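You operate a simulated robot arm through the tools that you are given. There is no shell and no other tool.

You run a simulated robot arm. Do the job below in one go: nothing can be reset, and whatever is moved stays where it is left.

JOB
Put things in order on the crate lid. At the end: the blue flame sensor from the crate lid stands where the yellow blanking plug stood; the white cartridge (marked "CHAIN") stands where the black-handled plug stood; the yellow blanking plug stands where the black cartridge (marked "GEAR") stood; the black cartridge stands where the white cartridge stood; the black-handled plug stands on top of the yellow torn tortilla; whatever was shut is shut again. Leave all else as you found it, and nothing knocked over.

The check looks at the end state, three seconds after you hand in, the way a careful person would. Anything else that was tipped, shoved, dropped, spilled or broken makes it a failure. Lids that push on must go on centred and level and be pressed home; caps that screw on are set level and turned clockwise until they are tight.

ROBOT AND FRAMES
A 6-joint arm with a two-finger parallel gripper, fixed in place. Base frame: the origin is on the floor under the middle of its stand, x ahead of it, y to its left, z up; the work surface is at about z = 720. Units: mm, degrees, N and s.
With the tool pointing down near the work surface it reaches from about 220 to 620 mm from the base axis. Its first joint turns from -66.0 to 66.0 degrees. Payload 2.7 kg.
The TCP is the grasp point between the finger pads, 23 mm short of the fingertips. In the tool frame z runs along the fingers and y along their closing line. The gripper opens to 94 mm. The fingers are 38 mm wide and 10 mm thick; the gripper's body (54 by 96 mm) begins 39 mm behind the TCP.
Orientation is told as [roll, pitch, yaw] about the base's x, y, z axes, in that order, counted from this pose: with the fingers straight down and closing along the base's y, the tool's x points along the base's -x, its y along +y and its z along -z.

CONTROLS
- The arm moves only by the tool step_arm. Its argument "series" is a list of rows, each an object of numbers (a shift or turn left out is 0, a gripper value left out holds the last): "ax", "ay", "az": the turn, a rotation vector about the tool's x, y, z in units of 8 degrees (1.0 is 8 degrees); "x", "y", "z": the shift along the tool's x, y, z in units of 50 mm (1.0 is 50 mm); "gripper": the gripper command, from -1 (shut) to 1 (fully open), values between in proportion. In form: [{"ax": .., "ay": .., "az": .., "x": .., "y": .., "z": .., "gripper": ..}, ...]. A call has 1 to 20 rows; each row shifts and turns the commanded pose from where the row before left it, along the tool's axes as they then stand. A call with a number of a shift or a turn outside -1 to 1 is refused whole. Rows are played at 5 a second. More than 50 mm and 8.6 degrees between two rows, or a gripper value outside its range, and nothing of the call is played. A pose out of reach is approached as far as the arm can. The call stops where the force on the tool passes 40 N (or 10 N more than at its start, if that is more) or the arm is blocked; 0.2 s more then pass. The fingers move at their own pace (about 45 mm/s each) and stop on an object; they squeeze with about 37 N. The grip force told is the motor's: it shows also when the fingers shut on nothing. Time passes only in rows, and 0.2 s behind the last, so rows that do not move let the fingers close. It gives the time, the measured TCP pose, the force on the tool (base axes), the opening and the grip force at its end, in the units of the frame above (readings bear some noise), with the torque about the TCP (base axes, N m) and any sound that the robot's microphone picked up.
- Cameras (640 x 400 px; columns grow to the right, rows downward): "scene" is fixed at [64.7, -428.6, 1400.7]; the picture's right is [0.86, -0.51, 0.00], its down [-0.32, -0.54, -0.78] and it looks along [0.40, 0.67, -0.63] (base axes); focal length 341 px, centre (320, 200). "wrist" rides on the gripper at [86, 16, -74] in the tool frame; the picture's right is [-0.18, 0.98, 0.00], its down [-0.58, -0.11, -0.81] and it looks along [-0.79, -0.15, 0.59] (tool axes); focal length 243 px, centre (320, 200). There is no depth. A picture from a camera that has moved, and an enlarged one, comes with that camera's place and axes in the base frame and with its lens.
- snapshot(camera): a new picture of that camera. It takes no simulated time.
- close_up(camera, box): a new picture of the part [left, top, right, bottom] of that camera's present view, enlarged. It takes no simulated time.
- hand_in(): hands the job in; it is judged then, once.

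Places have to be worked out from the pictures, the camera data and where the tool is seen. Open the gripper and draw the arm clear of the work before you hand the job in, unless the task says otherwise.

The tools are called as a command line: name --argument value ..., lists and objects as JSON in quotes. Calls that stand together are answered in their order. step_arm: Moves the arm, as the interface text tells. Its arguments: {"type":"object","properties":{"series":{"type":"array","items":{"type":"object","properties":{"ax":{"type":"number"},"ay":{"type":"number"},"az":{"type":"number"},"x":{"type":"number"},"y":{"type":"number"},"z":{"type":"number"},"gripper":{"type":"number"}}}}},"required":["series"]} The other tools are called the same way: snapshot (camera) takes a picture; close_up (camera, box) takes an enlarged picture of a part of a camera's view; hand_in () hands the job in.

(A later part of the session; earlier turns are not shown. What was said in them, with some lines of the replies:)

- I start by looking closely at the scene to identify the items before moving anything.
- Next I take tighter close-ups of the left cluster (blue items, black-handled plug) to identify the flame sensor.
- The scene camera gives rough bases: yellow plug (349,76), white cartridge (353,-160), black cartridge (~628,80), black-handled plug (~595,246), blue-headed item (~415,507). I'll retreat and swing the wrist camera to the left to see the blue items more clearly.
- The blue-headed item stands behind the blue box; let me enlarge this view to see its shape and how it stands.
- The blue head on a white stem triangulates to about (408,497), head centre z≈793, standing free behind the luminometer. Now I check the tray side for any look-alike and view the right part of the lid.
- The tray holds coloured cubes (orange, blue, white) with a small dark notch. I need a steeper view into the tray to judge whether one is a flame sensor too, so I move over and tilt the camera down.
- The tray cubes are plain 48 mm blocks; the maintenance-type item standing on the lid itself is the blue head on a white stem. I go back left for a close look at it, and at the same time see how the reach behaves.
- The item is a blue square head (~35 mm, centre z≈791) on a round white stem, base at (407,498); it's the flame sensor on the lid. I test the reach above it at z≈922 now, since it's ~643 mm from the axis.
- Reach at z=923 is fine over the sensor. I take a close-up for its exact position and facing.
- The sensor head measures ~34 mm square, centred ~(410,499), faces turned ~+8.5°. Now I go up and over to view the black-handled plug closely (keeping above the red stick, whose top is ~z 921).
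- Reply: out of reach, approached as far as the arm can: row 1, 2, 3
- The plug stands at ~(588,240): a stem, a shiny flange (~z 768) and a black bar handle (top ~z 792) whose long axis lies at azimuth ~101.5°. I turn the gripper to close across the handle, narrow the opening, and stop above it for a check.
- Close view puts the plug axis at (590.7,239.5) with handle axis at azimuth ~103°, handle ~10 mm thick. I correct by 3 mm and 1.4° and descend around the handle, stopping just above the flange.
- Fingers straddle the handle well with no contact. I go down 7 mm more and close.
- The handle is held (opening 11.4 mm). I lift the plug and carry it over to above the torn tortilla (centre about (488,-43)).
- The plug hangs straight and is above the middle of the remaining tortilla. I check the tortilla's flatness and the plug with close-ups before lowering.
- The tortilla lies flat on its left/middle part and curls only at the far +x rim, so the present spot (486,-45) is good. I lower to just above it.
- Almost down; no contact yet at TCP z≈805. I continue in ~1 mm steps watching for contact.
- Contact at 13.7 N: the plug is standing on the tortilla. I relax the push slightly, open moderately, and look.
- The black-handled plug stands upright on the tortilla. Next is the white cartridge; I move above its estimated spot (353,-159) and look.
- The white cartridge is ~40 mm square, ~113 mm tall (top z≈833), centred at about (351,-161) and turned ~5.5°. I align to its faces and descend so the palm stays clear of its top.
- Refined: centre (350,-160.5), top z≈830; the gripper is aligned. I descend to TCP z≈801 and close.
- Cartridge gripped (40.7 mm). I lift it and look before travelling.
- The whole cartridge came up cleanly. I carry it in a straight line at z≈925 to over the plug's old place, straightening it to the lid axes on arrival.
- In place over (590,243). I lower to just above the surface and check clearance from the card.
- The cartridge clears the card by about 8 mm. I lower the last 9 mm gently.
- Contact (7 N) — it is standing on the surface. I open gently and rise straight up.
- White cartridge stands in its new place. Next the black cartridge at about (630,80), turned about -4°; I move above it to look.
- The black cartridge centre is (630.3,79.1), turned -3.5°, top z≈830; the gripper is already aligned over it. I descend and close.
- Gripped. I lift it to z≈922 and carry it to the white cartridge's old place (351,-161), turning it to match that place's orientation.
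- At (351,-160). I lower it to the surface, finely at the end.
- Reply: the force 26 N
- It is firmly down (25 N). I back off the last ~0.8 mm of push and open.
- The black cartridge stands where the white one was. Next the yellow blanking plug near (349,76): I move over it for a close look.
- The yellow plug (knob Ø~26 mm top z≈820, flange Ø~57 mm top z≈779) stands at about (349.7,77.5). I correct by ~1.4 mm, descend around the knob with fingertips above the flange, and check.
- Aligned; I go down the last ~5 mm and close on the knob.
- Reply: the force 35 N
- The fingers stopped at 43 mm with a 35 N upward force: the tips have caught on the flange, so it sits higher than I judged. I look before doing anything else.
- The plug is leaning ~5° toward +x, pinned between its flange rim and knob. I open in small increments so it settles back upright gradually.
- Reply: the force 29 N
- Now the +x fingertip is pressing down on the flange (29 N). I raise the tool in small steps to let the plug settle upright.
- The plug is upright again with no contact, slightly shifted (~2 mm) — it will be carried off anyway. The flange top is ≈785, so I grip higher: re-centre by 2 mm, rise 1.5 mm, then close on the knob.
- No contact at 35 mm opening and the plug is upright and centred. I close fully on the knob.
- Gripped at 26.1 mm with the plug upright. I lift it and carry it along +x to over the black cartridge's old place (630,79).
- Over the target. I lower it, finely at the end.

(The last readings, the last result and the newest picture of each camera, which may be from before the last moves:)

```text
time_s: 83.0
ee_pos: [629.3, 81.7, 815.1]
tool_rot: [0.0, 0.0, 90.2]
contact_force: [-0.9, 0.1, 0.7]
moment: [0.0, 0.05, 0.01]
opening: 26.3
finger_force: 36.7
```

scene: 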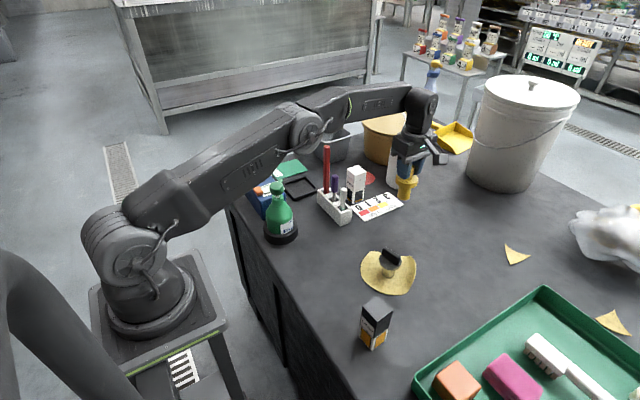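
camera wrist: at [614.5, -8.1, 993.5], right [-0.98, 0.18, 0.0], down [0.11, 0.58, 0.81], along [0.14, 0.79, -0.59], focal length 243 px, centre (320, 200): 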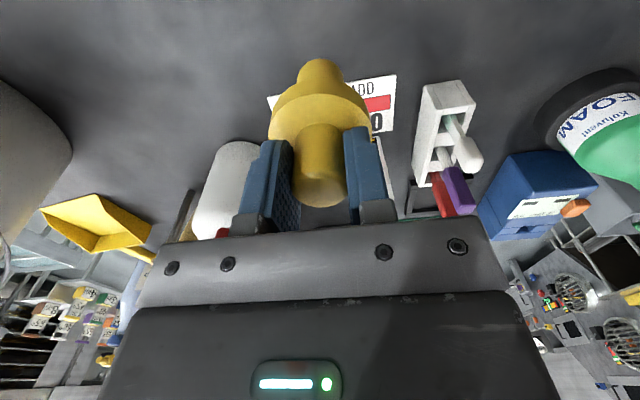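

step_arm --series '[{"z": 0.012}, {}]'

close_up --camera "scene" --box '[350, 140, 450, 230]'

```text
time_s: 83.6
ee_pos: [629.5, 80.3, 813.5]
tool_rot: [-0.1, 0.0, 90.2]
contact_force: [-1.4, 0.6, 5.0]
moment: [0.09, 0.13, -0.01]
opening: 26.0
finger_force: 36.9
```

```text
4.44 times, centred on (400, 185) of scene
camera zoom: at [64.6, -428.6, 1400.7], right [0.86, -0.51, 0.0], down [-0.32, -0.54, -0.78], along [0.4, 0.67, -0.63], focal length 1516 px, centre (-36, 267)
```

zoom: 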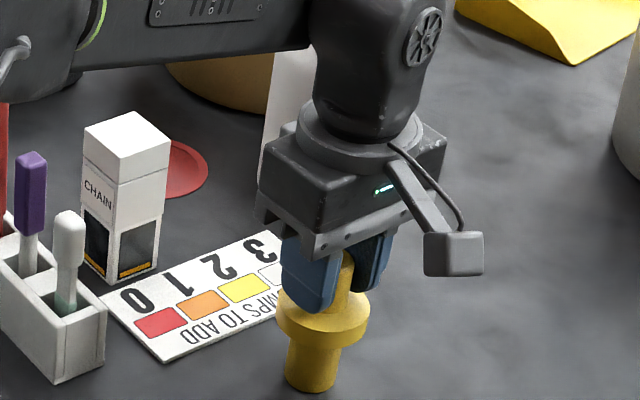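

The yellow plug touches down (5 N) at (629.5,80). I release gently and rise.

step_arm --series '[{"gripper": -0.35}, {}, {"gripper": -0.1}, {}, {"gripper": 0.3}, {}, {}]'

step_arm --series '[{"z": -0.1}, {"z": -0.5}, {"z": -0.8}, {"z": -0.7}]'

snapshot --camera "wrist"

close_up --camera "scene" --box '[300, 130, 460, 300]'

```text
time_s: 85.2
ee_pos: [629.7, 80.0, 813.5]
tool_rot: [0.1, 0.0, 90.1]
contact_force: [-0.6, 0.3, 0.3]
moment: [0.0, 0.02, 0.02]
opening: 60.9
finger_force: 0.0
```

```text
time_s: 86.2
ee_pos: [629.8, 81.4, 918.1]
tool_rot: [0.1, 0.0, 90.2]
contact_force: [-0.1, -0.2, 0.2]
moment: [0.04, 0.01, 0.02]
opening: 61.0
finger_force: 0.1
```

```text
taken
camera wrist: at [614.0, -6.6, 993.2], right [-0.98, 0.18, 0.0], down [0.11, 0.58, 0.81], along [0.15, 0.79, -0.59], focal length 243 px, centre (320, 200)
```

wrist: 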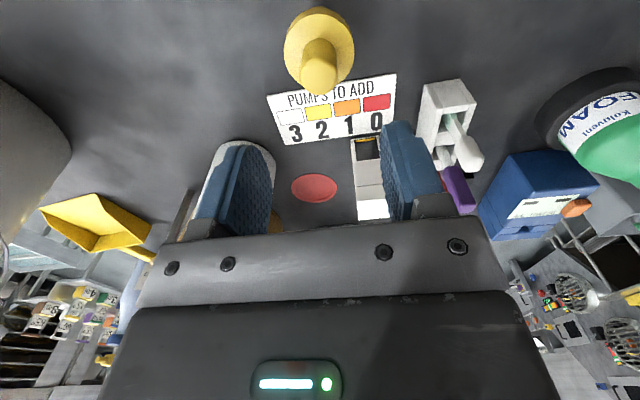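

```text
2.35 times, centred on (380, 215) of scene
camera zoom: at [64.7, -428.6, 1400.7], right [0.86, -0.51, 0.0], down [-0.32, -0.54, -0.78], along [0.4, 0.67, -0.63], focal length 803 px, centre (179, 165)
```

zoom: 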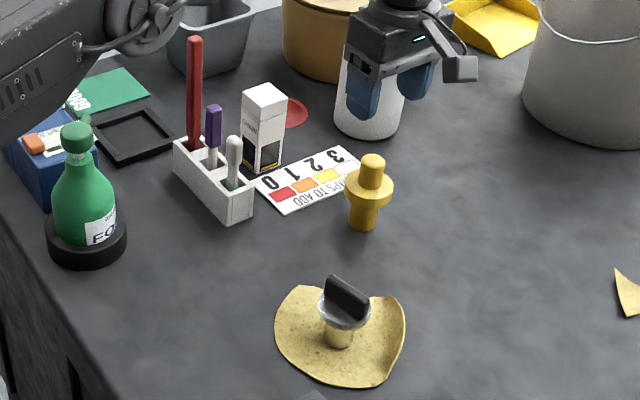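

Yellow plug stands correctly. Last is the flame sensor: I retract inward, rise above the red stick's height, and swing around to the left side.

step_arm --series '[{"y": 0.9, "gripper": 0.5}, {"y": 0.9}, {"y": 0.9}, {"y": 0.9}, {"z": -0.9}, {"z": -0.9}, {"x": -0.884, "y": 0.368}, {"x": -0.884, "y": 0.368}, {"x": -0.884, "y": 0.368}, {"x": -0.884, "y": 0.368}, {"x": -0.884, "y": 0.368}, {"x": -0.884, "y": 0.368}, {"x": -0.884, "y": 0.368}, {}]'

step_arm --series '[{"z": 0.8}, {"z": 0.8}, {"x": -0.728, "y": -0.6}, {"x": -0.728, "y": -0.6}, {"x": -0.728, "y": -0.6}, {"az": -0.52}, {"az": -0.52}, {}]'

snapshot --camera "wrist"

close_up --camera "wrist" --box '[220, 0, 420, 140]'

snapshot --camera "scene"

```text
time_s: 89.2
ee_pos: [320.3, 388.4, 1009.5]
tool_rot: [0.0, 0.1, 90.1]
contact_force: [0.3, 0.1, -0.6]
moment: [0.02, 0.01, 0.0]
opening: 70.5
finger_force: 0.1
```

```text
time_s: 91.0
ee_pos: [408.4, 495.1, 928.2]
tool_rot: [-0.1, -0.1, 98.6]
contact_force: [-0.9, 0.9, 0.6]
moment: [0.0, -0.02, 0.03]
opening: 70.6
finger_force: 0.0
out of reach, approached as far as the arm can: row 5
```

```text
taken
camera wrist: at [405.5, 407.0, 1002.4], right [-1.0, 0.04, 0.0], down [0.02, 0.59, 0.81], along [0.03, 0.81, -0.59], focal length 243 px, centre (320, 200)
```

wrist: 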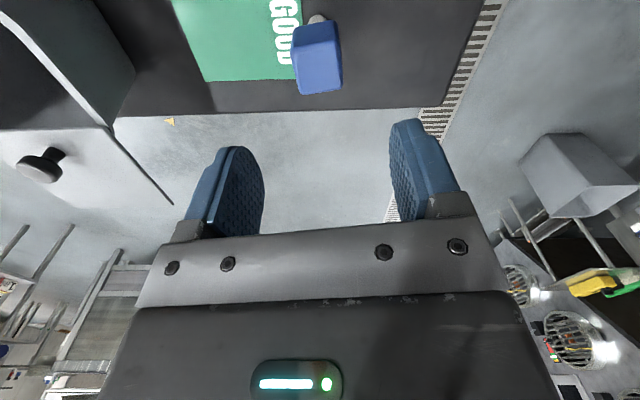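

```text
2.86 times, centred on (320, 70) of wrist
camera zoom: at [405.5, 407.0, 1002.4], right [-1.0, 0.04, 0.0], down [0.02, 0.59, 0.81], along [0.03, 0.81, -0.59], focal length 693 px, centre (320, 571)
```

zoom: 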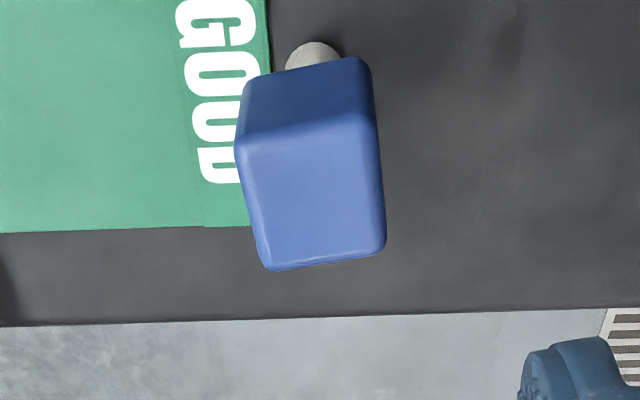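

```text
taken
```

scene: 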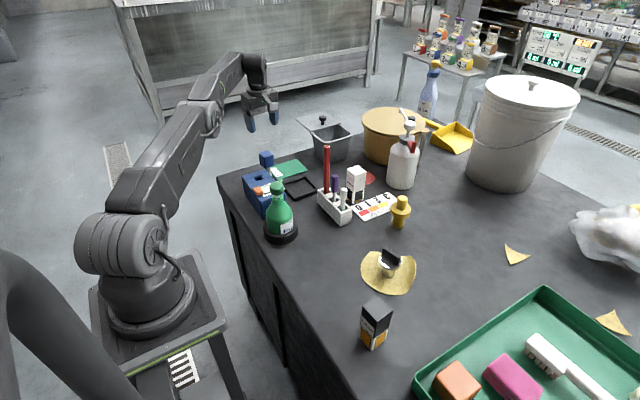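

The sensor head is confirmed at (410.3,499), turned ~8.8° as the gripper is. The last millimetres were out of reach at this height, so I descend a bit first and then read the pose to correct.

step_arm --series '[{"z": 0.6}, {"z": 0.5}, {}]'

step_arm --series '[{}, {}]'

```text
time_s: 91.8
ee_pos: [407.5, 496.7, 873.9]
tool_rot: [0.0, 0.1, 98.5]
contact_force: [-0.4, -0.4, 0.5]
moment: [0.02, -0.01, 0.0]
opening: 70.4
finger_force: 0.0
```

```text
time_s: 92.4
ee_pos: [407.6, 494.8, 872.8]
tool_rot: [-0.1, 0.1, 98.6]
contact_force: [0.3, 0.2, 0.0]
moment: [-0.03, -0.02, 0.0]
opening: 70.5
finger_force: 0.0
```

step_arm --series '[{"x": -0.06, "y": -0.058}, {}]'

snapshot --camera "wrist"

close_up --camera "wrist" --box '[220, 0, 420, 140]'

```text
time_s: 93.0
ee_pos: [408.8, 496.7, 874.1]
tool_rot: [0.0, 0.0, 98.4]
contact_force: [0.4, 0.2, -0.3]
moment: [-0.01, 0.02, -0.01]
opening: 70.4
finger_force: 0.1
out of reach, approached as far as the arm can: row 1
```

```text
taken
camera wrist: at [405.6, 408.1, 948.2], right [-1.0, 0.04, 0.0], down [0.02, 0.59, 0.81], along [0.03, 0.81, -0.59], focal length 243 px, centre (320, 200)
```

wrist: 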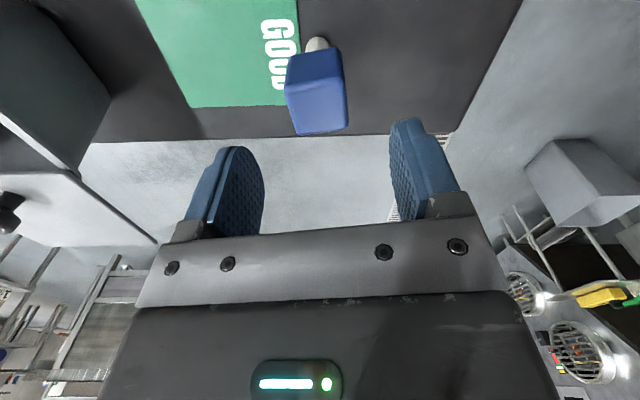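

```text
2.86 times, centred on (320, 70) of wrist
camera zoom: at [405.6, 408.1, 948.2], right [-1.0, 0.04, 0.0], down [0.02, 0.59, 0.81], along [0.03, 0.81, -0.59], focal length 693 px, centre (320, 571)
```

zoom: 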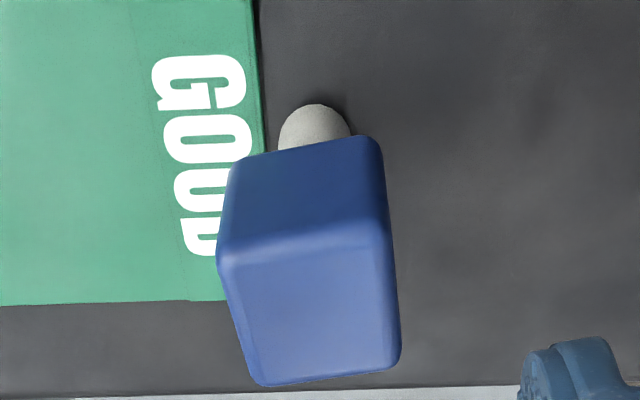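

The reach limit here is ~643 mm, a few mm short. A small 4° tilt about the closing axis (fingers leaning outward, pads still flush on the head's faces) gives the extra reach; I apply that, correct the position, and check.

step_arm --series '[{"ay": -0.5}, {"x": -0.067, "y": -0.036}, {}]'

step_arm --series '[{"x": 0.035, "z": 0.5}, {"x": 0.035, "z": 0.5}, {}]'

snapshot --camera "wrist"

close_up --camera "scene" --box '[220, 110, 340, 210]'

```text
time_s: 93.8
ee_pos: [410.4, 500.2, 874.3]
tool_rot: [0.1, -4.0, 98.5]
contact_force: [-0.5, 0.4, 0.0]
moment: [0.0, 0.01, 0.0]
opening: 70.7
finger_force: 0.1
```

```text
time_s: 94.6
ee_pos: [411.1, 499.8, 823.8]
tool_rot: [0.0, -4.0, 98.5]
contact_force: [0.3, -0.9, 0.0]
moment: [0.02, 0.01, -0.03]
opening: 70.5
finger_force: 0.0
```

```text
taken
camera wrist: at [408.5, 405.8, 891.2], right [-1.0, 0.04, 0.01], down [0.03, 0.53, 0.85], along [0.02, 0.84, -0.53], focal length 243 px, centre (320, 200)
```

wrist: 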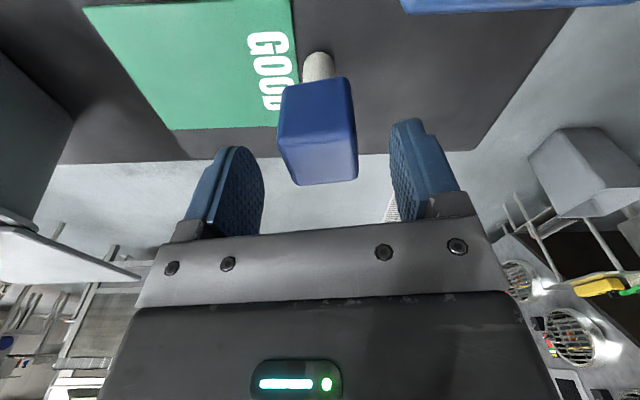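

```text
4.00 times, centred on (280, 160) of scene
camera zoom: at [64.7, -428.6, 1400.7], right [0.86, -0.51, 0.0], down [-0.32, -0.54, -0.78], along [0.4, 0.67, -0.63], focal length 1364 px, centre (480, 360)
```

zoom: 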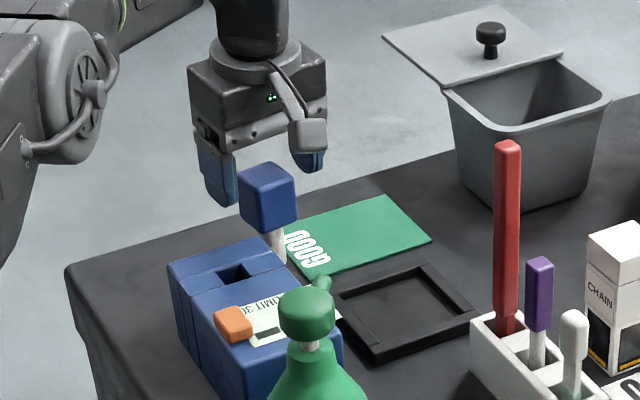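

Within reach now and straddling the head. I shift 1 mm, descend to TCP z≈796 and check before closing.

step_arm --series '[{"x": 0.02, "y": -0.02, "z": 0.28}, {"x": 0.019, "z": 0.28}, {}]'

close_up --camera "wrist" --box '[180, 40, 460, 240]'

close_up --camera "scene" --box '[230, 120, 320, 200]'

```text
time_s: 95.4
ee_pos: [411.6, 499.1, 794.7]
tool_rot: [0.0, -4.1, 98.5]
contact_force: [0.7, 0.0, -0.3]
moment: [0.01, 0.0, 0.01]
opening: 70.5
finger_force: 0.1
```

```text
2.00 times, centred on (320, 140) of wrist
camera zoom: at [408.6, 405.8, 863.4], right [-1.0, 0.04, 0.01], down [0.03, 0.53, 0.85], along [0.02, 0.84, -0.53], focal length 485 px, centre (320, 320)
```

zoom: 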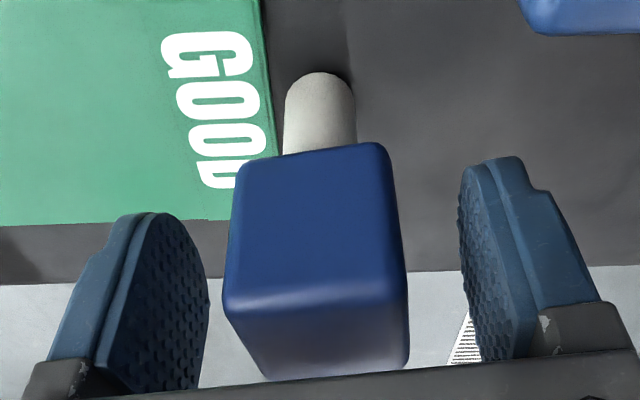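

```text
5.00 times, centred on (275, 160) of scene
camera zoom: at [64.7, -428.6, 1400.7], right [0.86, -0.51, 0.0], down [-0.32, -0.54, -0.78], along [0.4, 0.67, -0.63], focal length 1705 px, centre (545, 400)
```

zoom: 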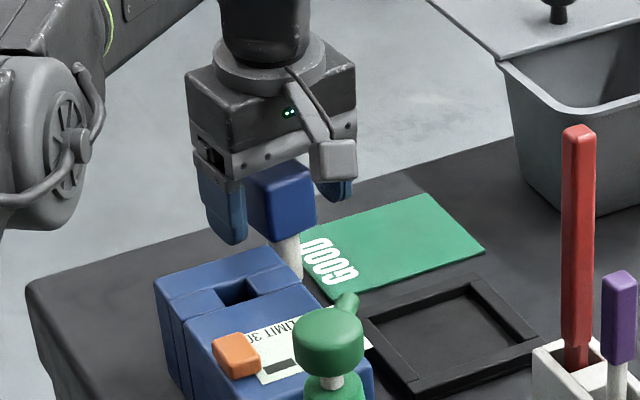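

Head sits between the pads. I close in stages, watching force.

step_arm --series '[{"gripper": 0.1}, {}, {"gripper": -0.1}, {}, {}]'

close_up --camera "wrist" --box '[180, 40, 460, 240]'

```text
time_s: 96.6
ee_pos: [410.8, 499.7, 795.3]
tool_rot: [0.0, -4.0, 98.5]
contact_force: [0.5, 0.0, -0.7]
moment: [0.01, 0.0, -0.01]
opening: 42.3
finger_force: 0.0
```

```text
2.00 times, centred on (320, 140) of wrist
camera zoom: at [408.6, 405.8, 863.5], right [-1.0, 0.04, 0.01], down [0.03, 0.53, 0.85], along [0.02, 0.84, -0.53], focal length 485 px, centre (320, 320)
```

zoom: 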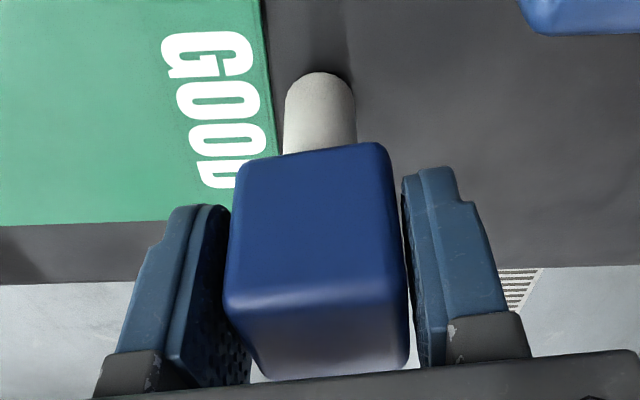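

Well centred at 42 mm opening, no contact yet. I close fully.

step_arm --series '[{"gripper": -0.2}, {"gripper": -0.3}, {"gripper": -1}, {}, {}, {}]'

close_up --camera "wrist" --box '[180, 40, 460, 240]'

```text
time_s: 98.0
ee_pos: [411.3, 498.4, 795.6]
tool_rot: [0.0, -4.0, 98.6]
contact_force: [0.2, -0.1, -0.7]
moment: [0.0, 0.0, 0.01]
opening: 37.8
finger_force: 36.6
```

```text
2.00 times, centred on (320, 140) of wrist
camera zoom: at [408.6, 405.8, 863.5], right [-1.0, 0.04, 0.01], down [0.03, 0.53, 0.85], along [0.02, 0.84, -0.53], focal length 485 px, centre (320, 320)
```

zoom: 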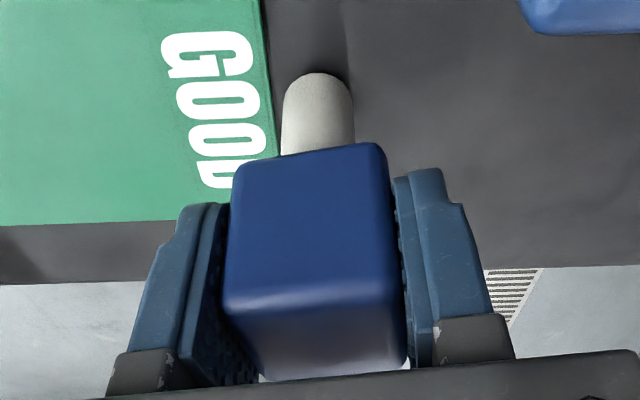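

Head gripped (37.8 mm). I lift it vertically (keeping the 4° tilt), then carry it at z≈1000 through the free corridor to above the yellow plug's old place (350,78).

step_arm --series '[{"x": -0.014, "z": -0.2}, {"x": -0.035, "z": -0.5}, {"x": -0.049, "z": -0.7}, {"x": -0.049, "z": -0.7}, {}]'

close_up --camera "scene" --box '[220, 90, 340, 200]'

```text
time_s: 99.2
ee_pos: [411.9, 498.5, 900.7]
tool_rot: [0.0, -4.0, 98.5]
contact_force: [-0.3, -0.3, -1.1]
moment: [0.0, 0.0, -0.02]
opening: 37.6
finger_force: 37.4
```

```text
3.64 times, centred on (280, 145) of scene
camera zoom: at [64.7, -428.6, 1400.7], right [0.86, -0.51, 0.0], down [-0.32, -0.54, -0.78], along [0.4, 0.67, -0.63], focal length 1240 px, centre (466, 400)
```

zoom: 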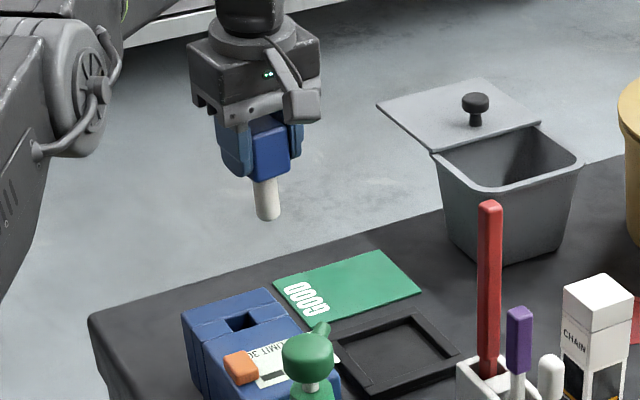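

The sensor came up cleanly and hangs vertical. I carry it along the planned corridor.

step_arm --series '[{"x": 0.62, "y": 0.04, "z": -0.712}, {"x": 0.62, "y": 0.04, "z": -0.712}, {"x": 0.62, "y": 0.04, "z": -0.712}, {"x": 0.812, "y": 0.191, "z": -0.057}, {"x": 0.812, "y": 0.191, "z": -0.057}, {"x": 0.812, "y": 0.191, "z": -0.057}, {"x": 0.812, "y": 0.191, "z": -0.057}, {"x": 0.812, "y": 0.191, "z": -0.057}, {"x": 0.812, "y": 0.191, "z": -0.057}, {"x": 0.634, "y": 0.599, "z": -0.044}, {"x": 0.634, "y": 0.599, "z": -0.044}, {}]'

snapshot --camera "scene"

snapshot --camera "wrist"

```text
time_s: 101.8
ee_pos: [348.9, 78.8, 1001.9]
tool_rot: [0.0, -4.0, 98.5]
contact_force: [-1.4, -0.1, -1.7]
moment: [-0.02, 0.0, -0.01]
opening: 37.5
finger_force: 37.1
```

```text
taken
```

scene: 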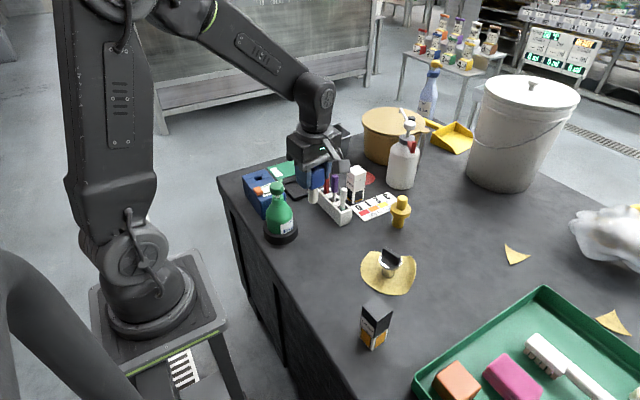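

```text
taken
camera wrist: at [347.0, -14.5, 1069.6], right [-1.0, 0.04, 0.01], down [0.03, 0.53, 0.85], along [0.02, 0.84, -0.53], focal length 243 px, centre (320, 200)
```

wrist: 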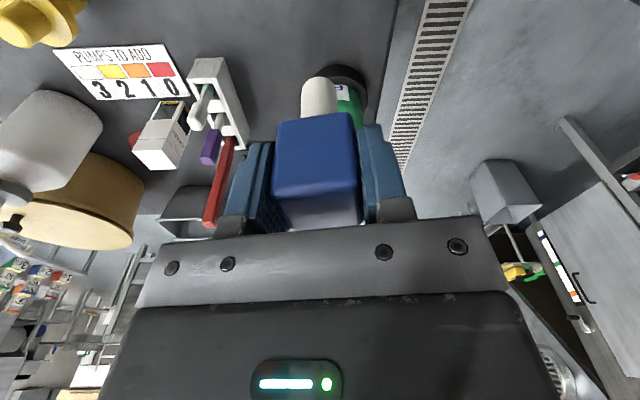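

Over the spot. I correct by ~1 mm and lower vertically to just above the surface.

step_arm --series '[{"x": 0.022, "y": -0.017}, {"x": 0.063, "z": 0.898}, {"x": 0.063, "z": 0.898}, {"x": 0.063, "z": 0.898}, {"x": 0.063, "z": 0.898}, {"x": 0.028, "z": 0.399}, {}]'

close_up --camera "scene" --box '[260, 190, 380, 290]'

snapshot --camera "wrist"

```text
time_s: 103.4
ee_pos: [351.2, 78.1, 801.2]
tool_rot: [0.0, -3.9, 98.5]
contact_force: [-0.8, -1.0, -0.6]
moment: [0.01, 0.0, 0.02]
opening: 37.8
finger_force: 36.4
```

```text
4.00 times, centred on (320, 240) of scene
camera zoom: at [64.7, -428.6, 1400.7], right [0.86, -0.51, 0.0], down [-0.32, -0.54, -0.78], along [0.4, 0.67, -0.63], focal length 1364 px, centre (320, 40)
```

zoom: 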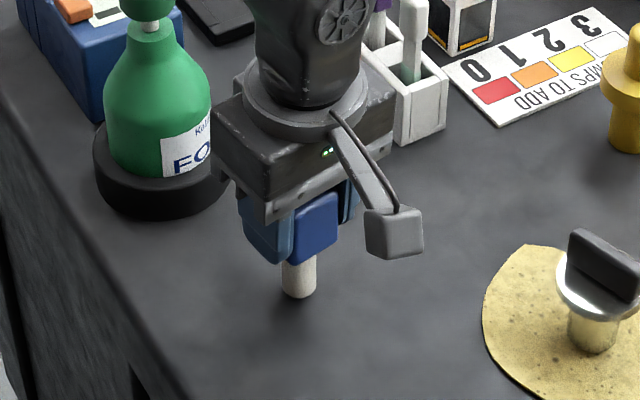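

```text
taken
camera wrist: at [348.7, -15.2, 868.6], right [-1.0, 0.04, 0.01], down [0.03, 0.53, 0.84], along [0.02, 0.84, -0.53], focal length 243 px, centre (320, 200)
```

wrist: 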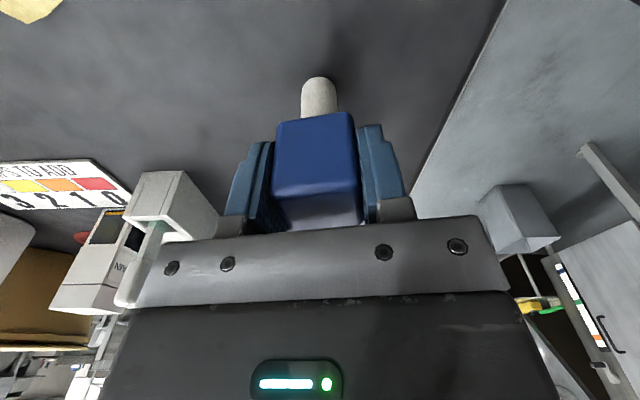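

The base lines up with the pixel where the yellow plug's base stood. I lower the last ~5 mm finely.

step_arm --series '[{"x": 0.004, "z": 0.06}, {"x": 0.001, "z": 0.02}, {}]'

step_arm --series '[{"x": 0.001, "z": 0.014}, {}]'

step_arm --series '[{"x": 0.001, "z": 0.014}, {}]'

```text
time_s: 104.2
ee_pos: [349.5, 79.1, 796.0]
tool_rot: [0.1, -3.9, 98.5]
contact_force: [-0.1, 0.3, -0.4]
moment: [-0.03, 0.0, 0.02]
opening: 37.8
finger_force: 36.8
```

```text
time_s: 104.8
ee_pos: [349.5, 78.5, 797.3]
tool_rot: [0.0, -4.0, 98.5]
contact_force: [-0.4, 0.2, -0.8]
moment: [-0.03, -0.03, -0.01]
opening: 37.6
finger_force: 37.3
```

```text
time_s: 105.4
ee_pos: [350.1, 77.6, 795.5]
tool_rot: [0.0, -4.0, 98.5]
contact_force: [-1.1, -1.0, 2.6]
moment: [-0.02, 0.03, -0.03]
opening: 37.6
finger_force: 37.0
```

step_arm --series '[{"x": 0.001, "z": 0.012}, {}]'

close_up --camera "scene" --box '[270, 200, 370, 290]'

```text
time_s: 106.0
ee_pos: [349.9, 77.1, 795.0]
tool_rot: [-0.1, -4.0, 98.5]
contact_force: [-3.3, -3.1, 19.5]
moment: [-0.13, 0.27, -0.01]
opening: 37.5
finger_force: 36.7
```

```text
4.44 times, centred on (320, 245) of scene
camera zoom: at [64.4, -428.7, 1400.7], right [0.86, -0.51, 0.0], down [-0.32, -0.54, -0.78], along [0.4, 0.67, -0.63], focal length 1516 px, centre (320, 0)
```

zoom: 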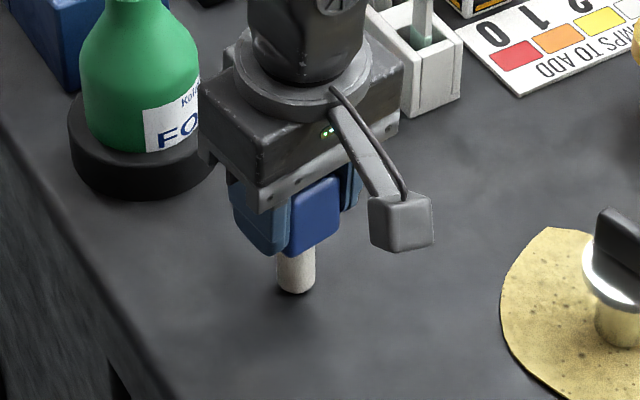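

Firm contact (19.5 N). I relax ~0.5 mm and open in small steps so the slim sensor isn't disturbed.

step_arm --series '[{"x": -0.001, "z": -0.01}, {}, {"gripper": -0.17}, {}, {"gripper": -0.12}, {}, {"gripper": -0.05}, {}, {"gripper": 0.1}, {"gripper": 0.4}, {}, {}]'

close_up --camera "wrist" --box '[180, 40, 460, 240]'

```text
time_s: 108.6
ee_pos: [350.1, 78.3, 795.6]
tool_rot: [0.0, -4.0, 98.5]
contact_force: [-0.3, 1.7, 0.3]
moment: [-0.01, -0.01, -0.02]
opening: 65.8
finger_force: 0.0
```

```text
2.00 times, centred on (320, 140) of wrist
camera zoom: at [347.8, -15.3, 863.4], right [-1.0, 0.04, 0.01], down [0.03, 0.53, 0.84], along [0.02, 0.84, -0.53], focal length 485 px, centre (320, 320)
```

zoom: 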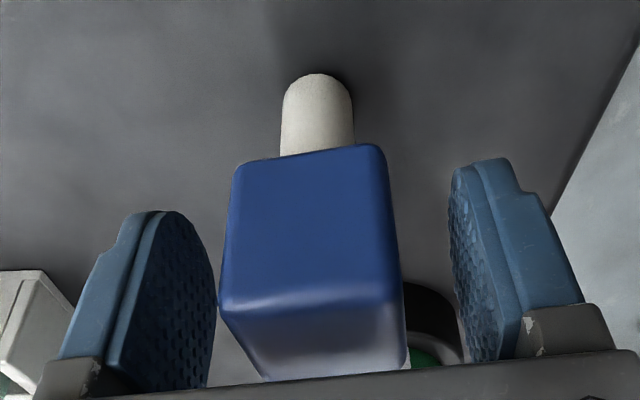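

The sensor stands upright on its own. I open wider and rise vertically.

step_arm --series '[{"gripper": 0.75}, {}, {}, {"x": -0.014, "z": -0.2}, {"x": -0.035, "z": -0.5}, {"x": -0.056, "z": -0.8}, {"x": -0.056, "z": -0.8}, {"x": -0.056, "z": -0.8}, {}]'

snapshot --camera "scene"

snapshot --camera "wrist"

```text
time_s: 110.6
ee_pos: [349.3, 77.8, 949.7]
tool_rot: [0.0, -4.0, 98.5]
contact_force: [-0.3, 0.1, -0.7]
moment: [0.01, 0.03, 0.0]
opening: 82.2
finger_force: 0.0
```

```text
taken
```

scene: 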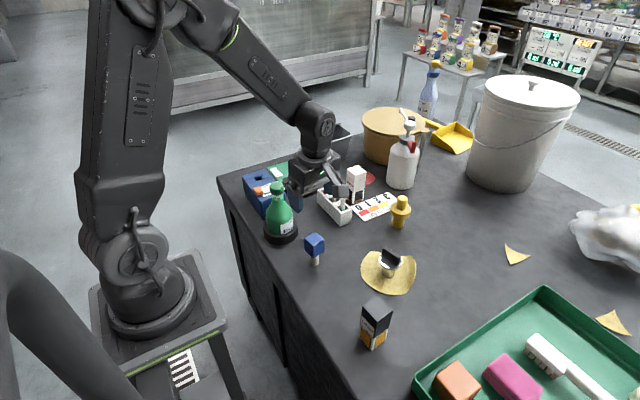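

```text
taken
camera wrist: at [347.0, -15.7, 1018.0], right [-1.0, 0.04, 0.01], down [0.03, 0.53, 0.84], along [0.02, 0.84, -0.53], focal length 243 px, centre (320, 200)
```

wrist: 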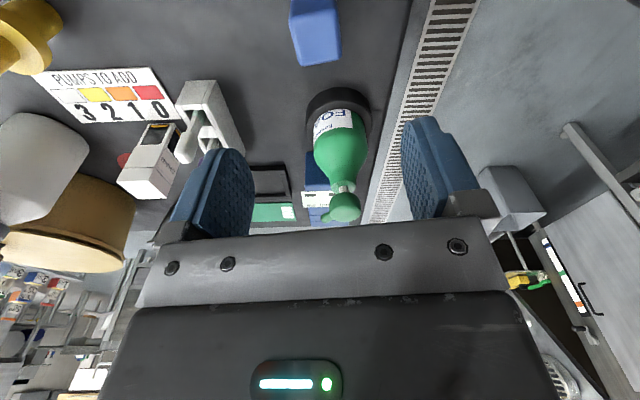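

All five are placed. I level the tool, raise and retract the arm clear, then check the whole scene.

step_arm --series '[{"ay": 0.5}, {"z": -0.9}, {"z": -0.9}, {"y": 0.8}, {"y": 0.6}, {}]'

close_up --camera "scene" --box '[220, 130, 460, 280]'

close_up --camera "scene" --box '[280, 220, 460, 370]'

snapshot --camera "scene"

```text
time_s: 112.0
ee_pos: [281.3, 67.7, 1039.5]
tool_rot: [0.1, 0.0, 98.5]
contact_force: [0.0, 1.0, -0.5]
moment: [-0.01, -0.03, 0.0]
opening: 82.0
finger_force: 0.0
```

```text
2.67 times, centred on (340, 205) of scene
camera zoom: at [64.7, -428.6, 1400.7], right [0.86, -0.51, 0.0], down [-0.32, -0.54, -0.78], along [0.4, 0.67, -0.63], focal length 910 px, centre (267, 187)
```

zoom: 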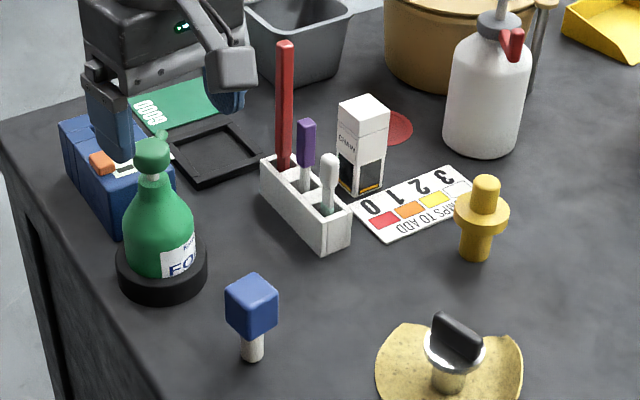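

```text
2.67 times, centred on (370, 295) of scene
camera zoom: at [64.7, -428.6, 1400.7], right [0.86, -0.51, 0.0], down [-0.32, -0.54, -0.78], along [0.4, 0.67, -0.63], focal length 910 px, centre (187, -53)
```

zoom: 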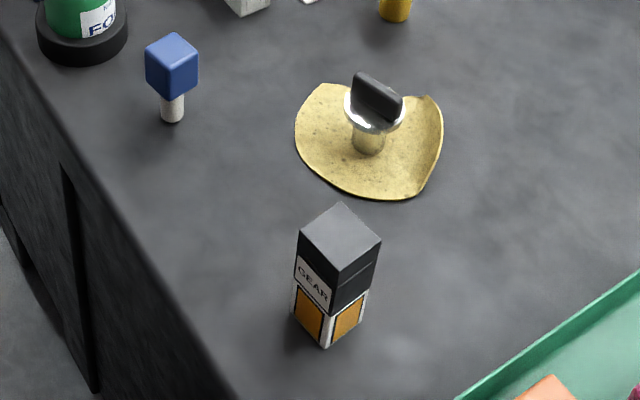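

```text
taken
```

scene: 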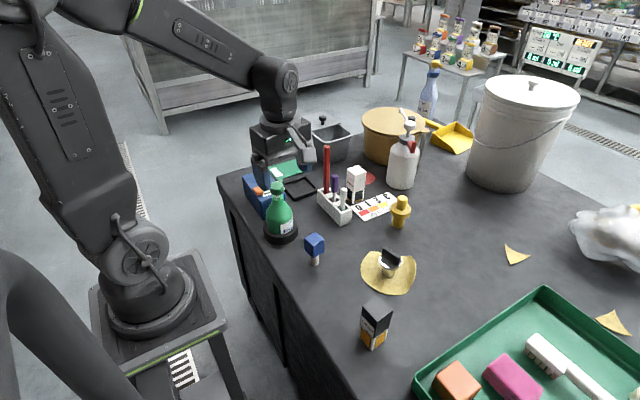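

Everything stands where it should: sensor at the yellow plug's spot, white cartridge at the handled plug's spot, yellow plug at the black cartridge's spot, black cartridge at the white one's spot, handled plug upright on the tortilla; nothing else has moved and the gripper is open and clear. I hand in.

hand_in

```text
The job is handed in.
```

All five items are in their new places and I handed the job in. The last pictures show everything upright and nothing else on the lid moved.

- **Blue flame sensor:** it stands where the yellow blanking plug stood, at about (350, 78). I took the blue-headed item on a white stem behind the blue box to be the sensor. A plain blue cube in the green tray was the only look-alike, and I left it alone.
- **White cartridge (CHAIN):** it stands about 3 mm from where the black-handled plug stood. I shifted it slightly so it stays clear of the "PUMPS TO ADD" card.
- **Yellow blanking plug:** it stands where the black cartridge stood. On the first grip my fingertips caught its flange and leaned it about 5°. I let it settle upright, then gripped it higher.
- **Black cartridge (GEAR):** it stands where the white cartridge stood, turned to match the way the white one faced.
- **Black-handled plug:** it stands on the flat middle part of the torn tortilla.

I opened no lids or caps, so nothing needed shutting. The gripper is open and the arm is drawn clear.
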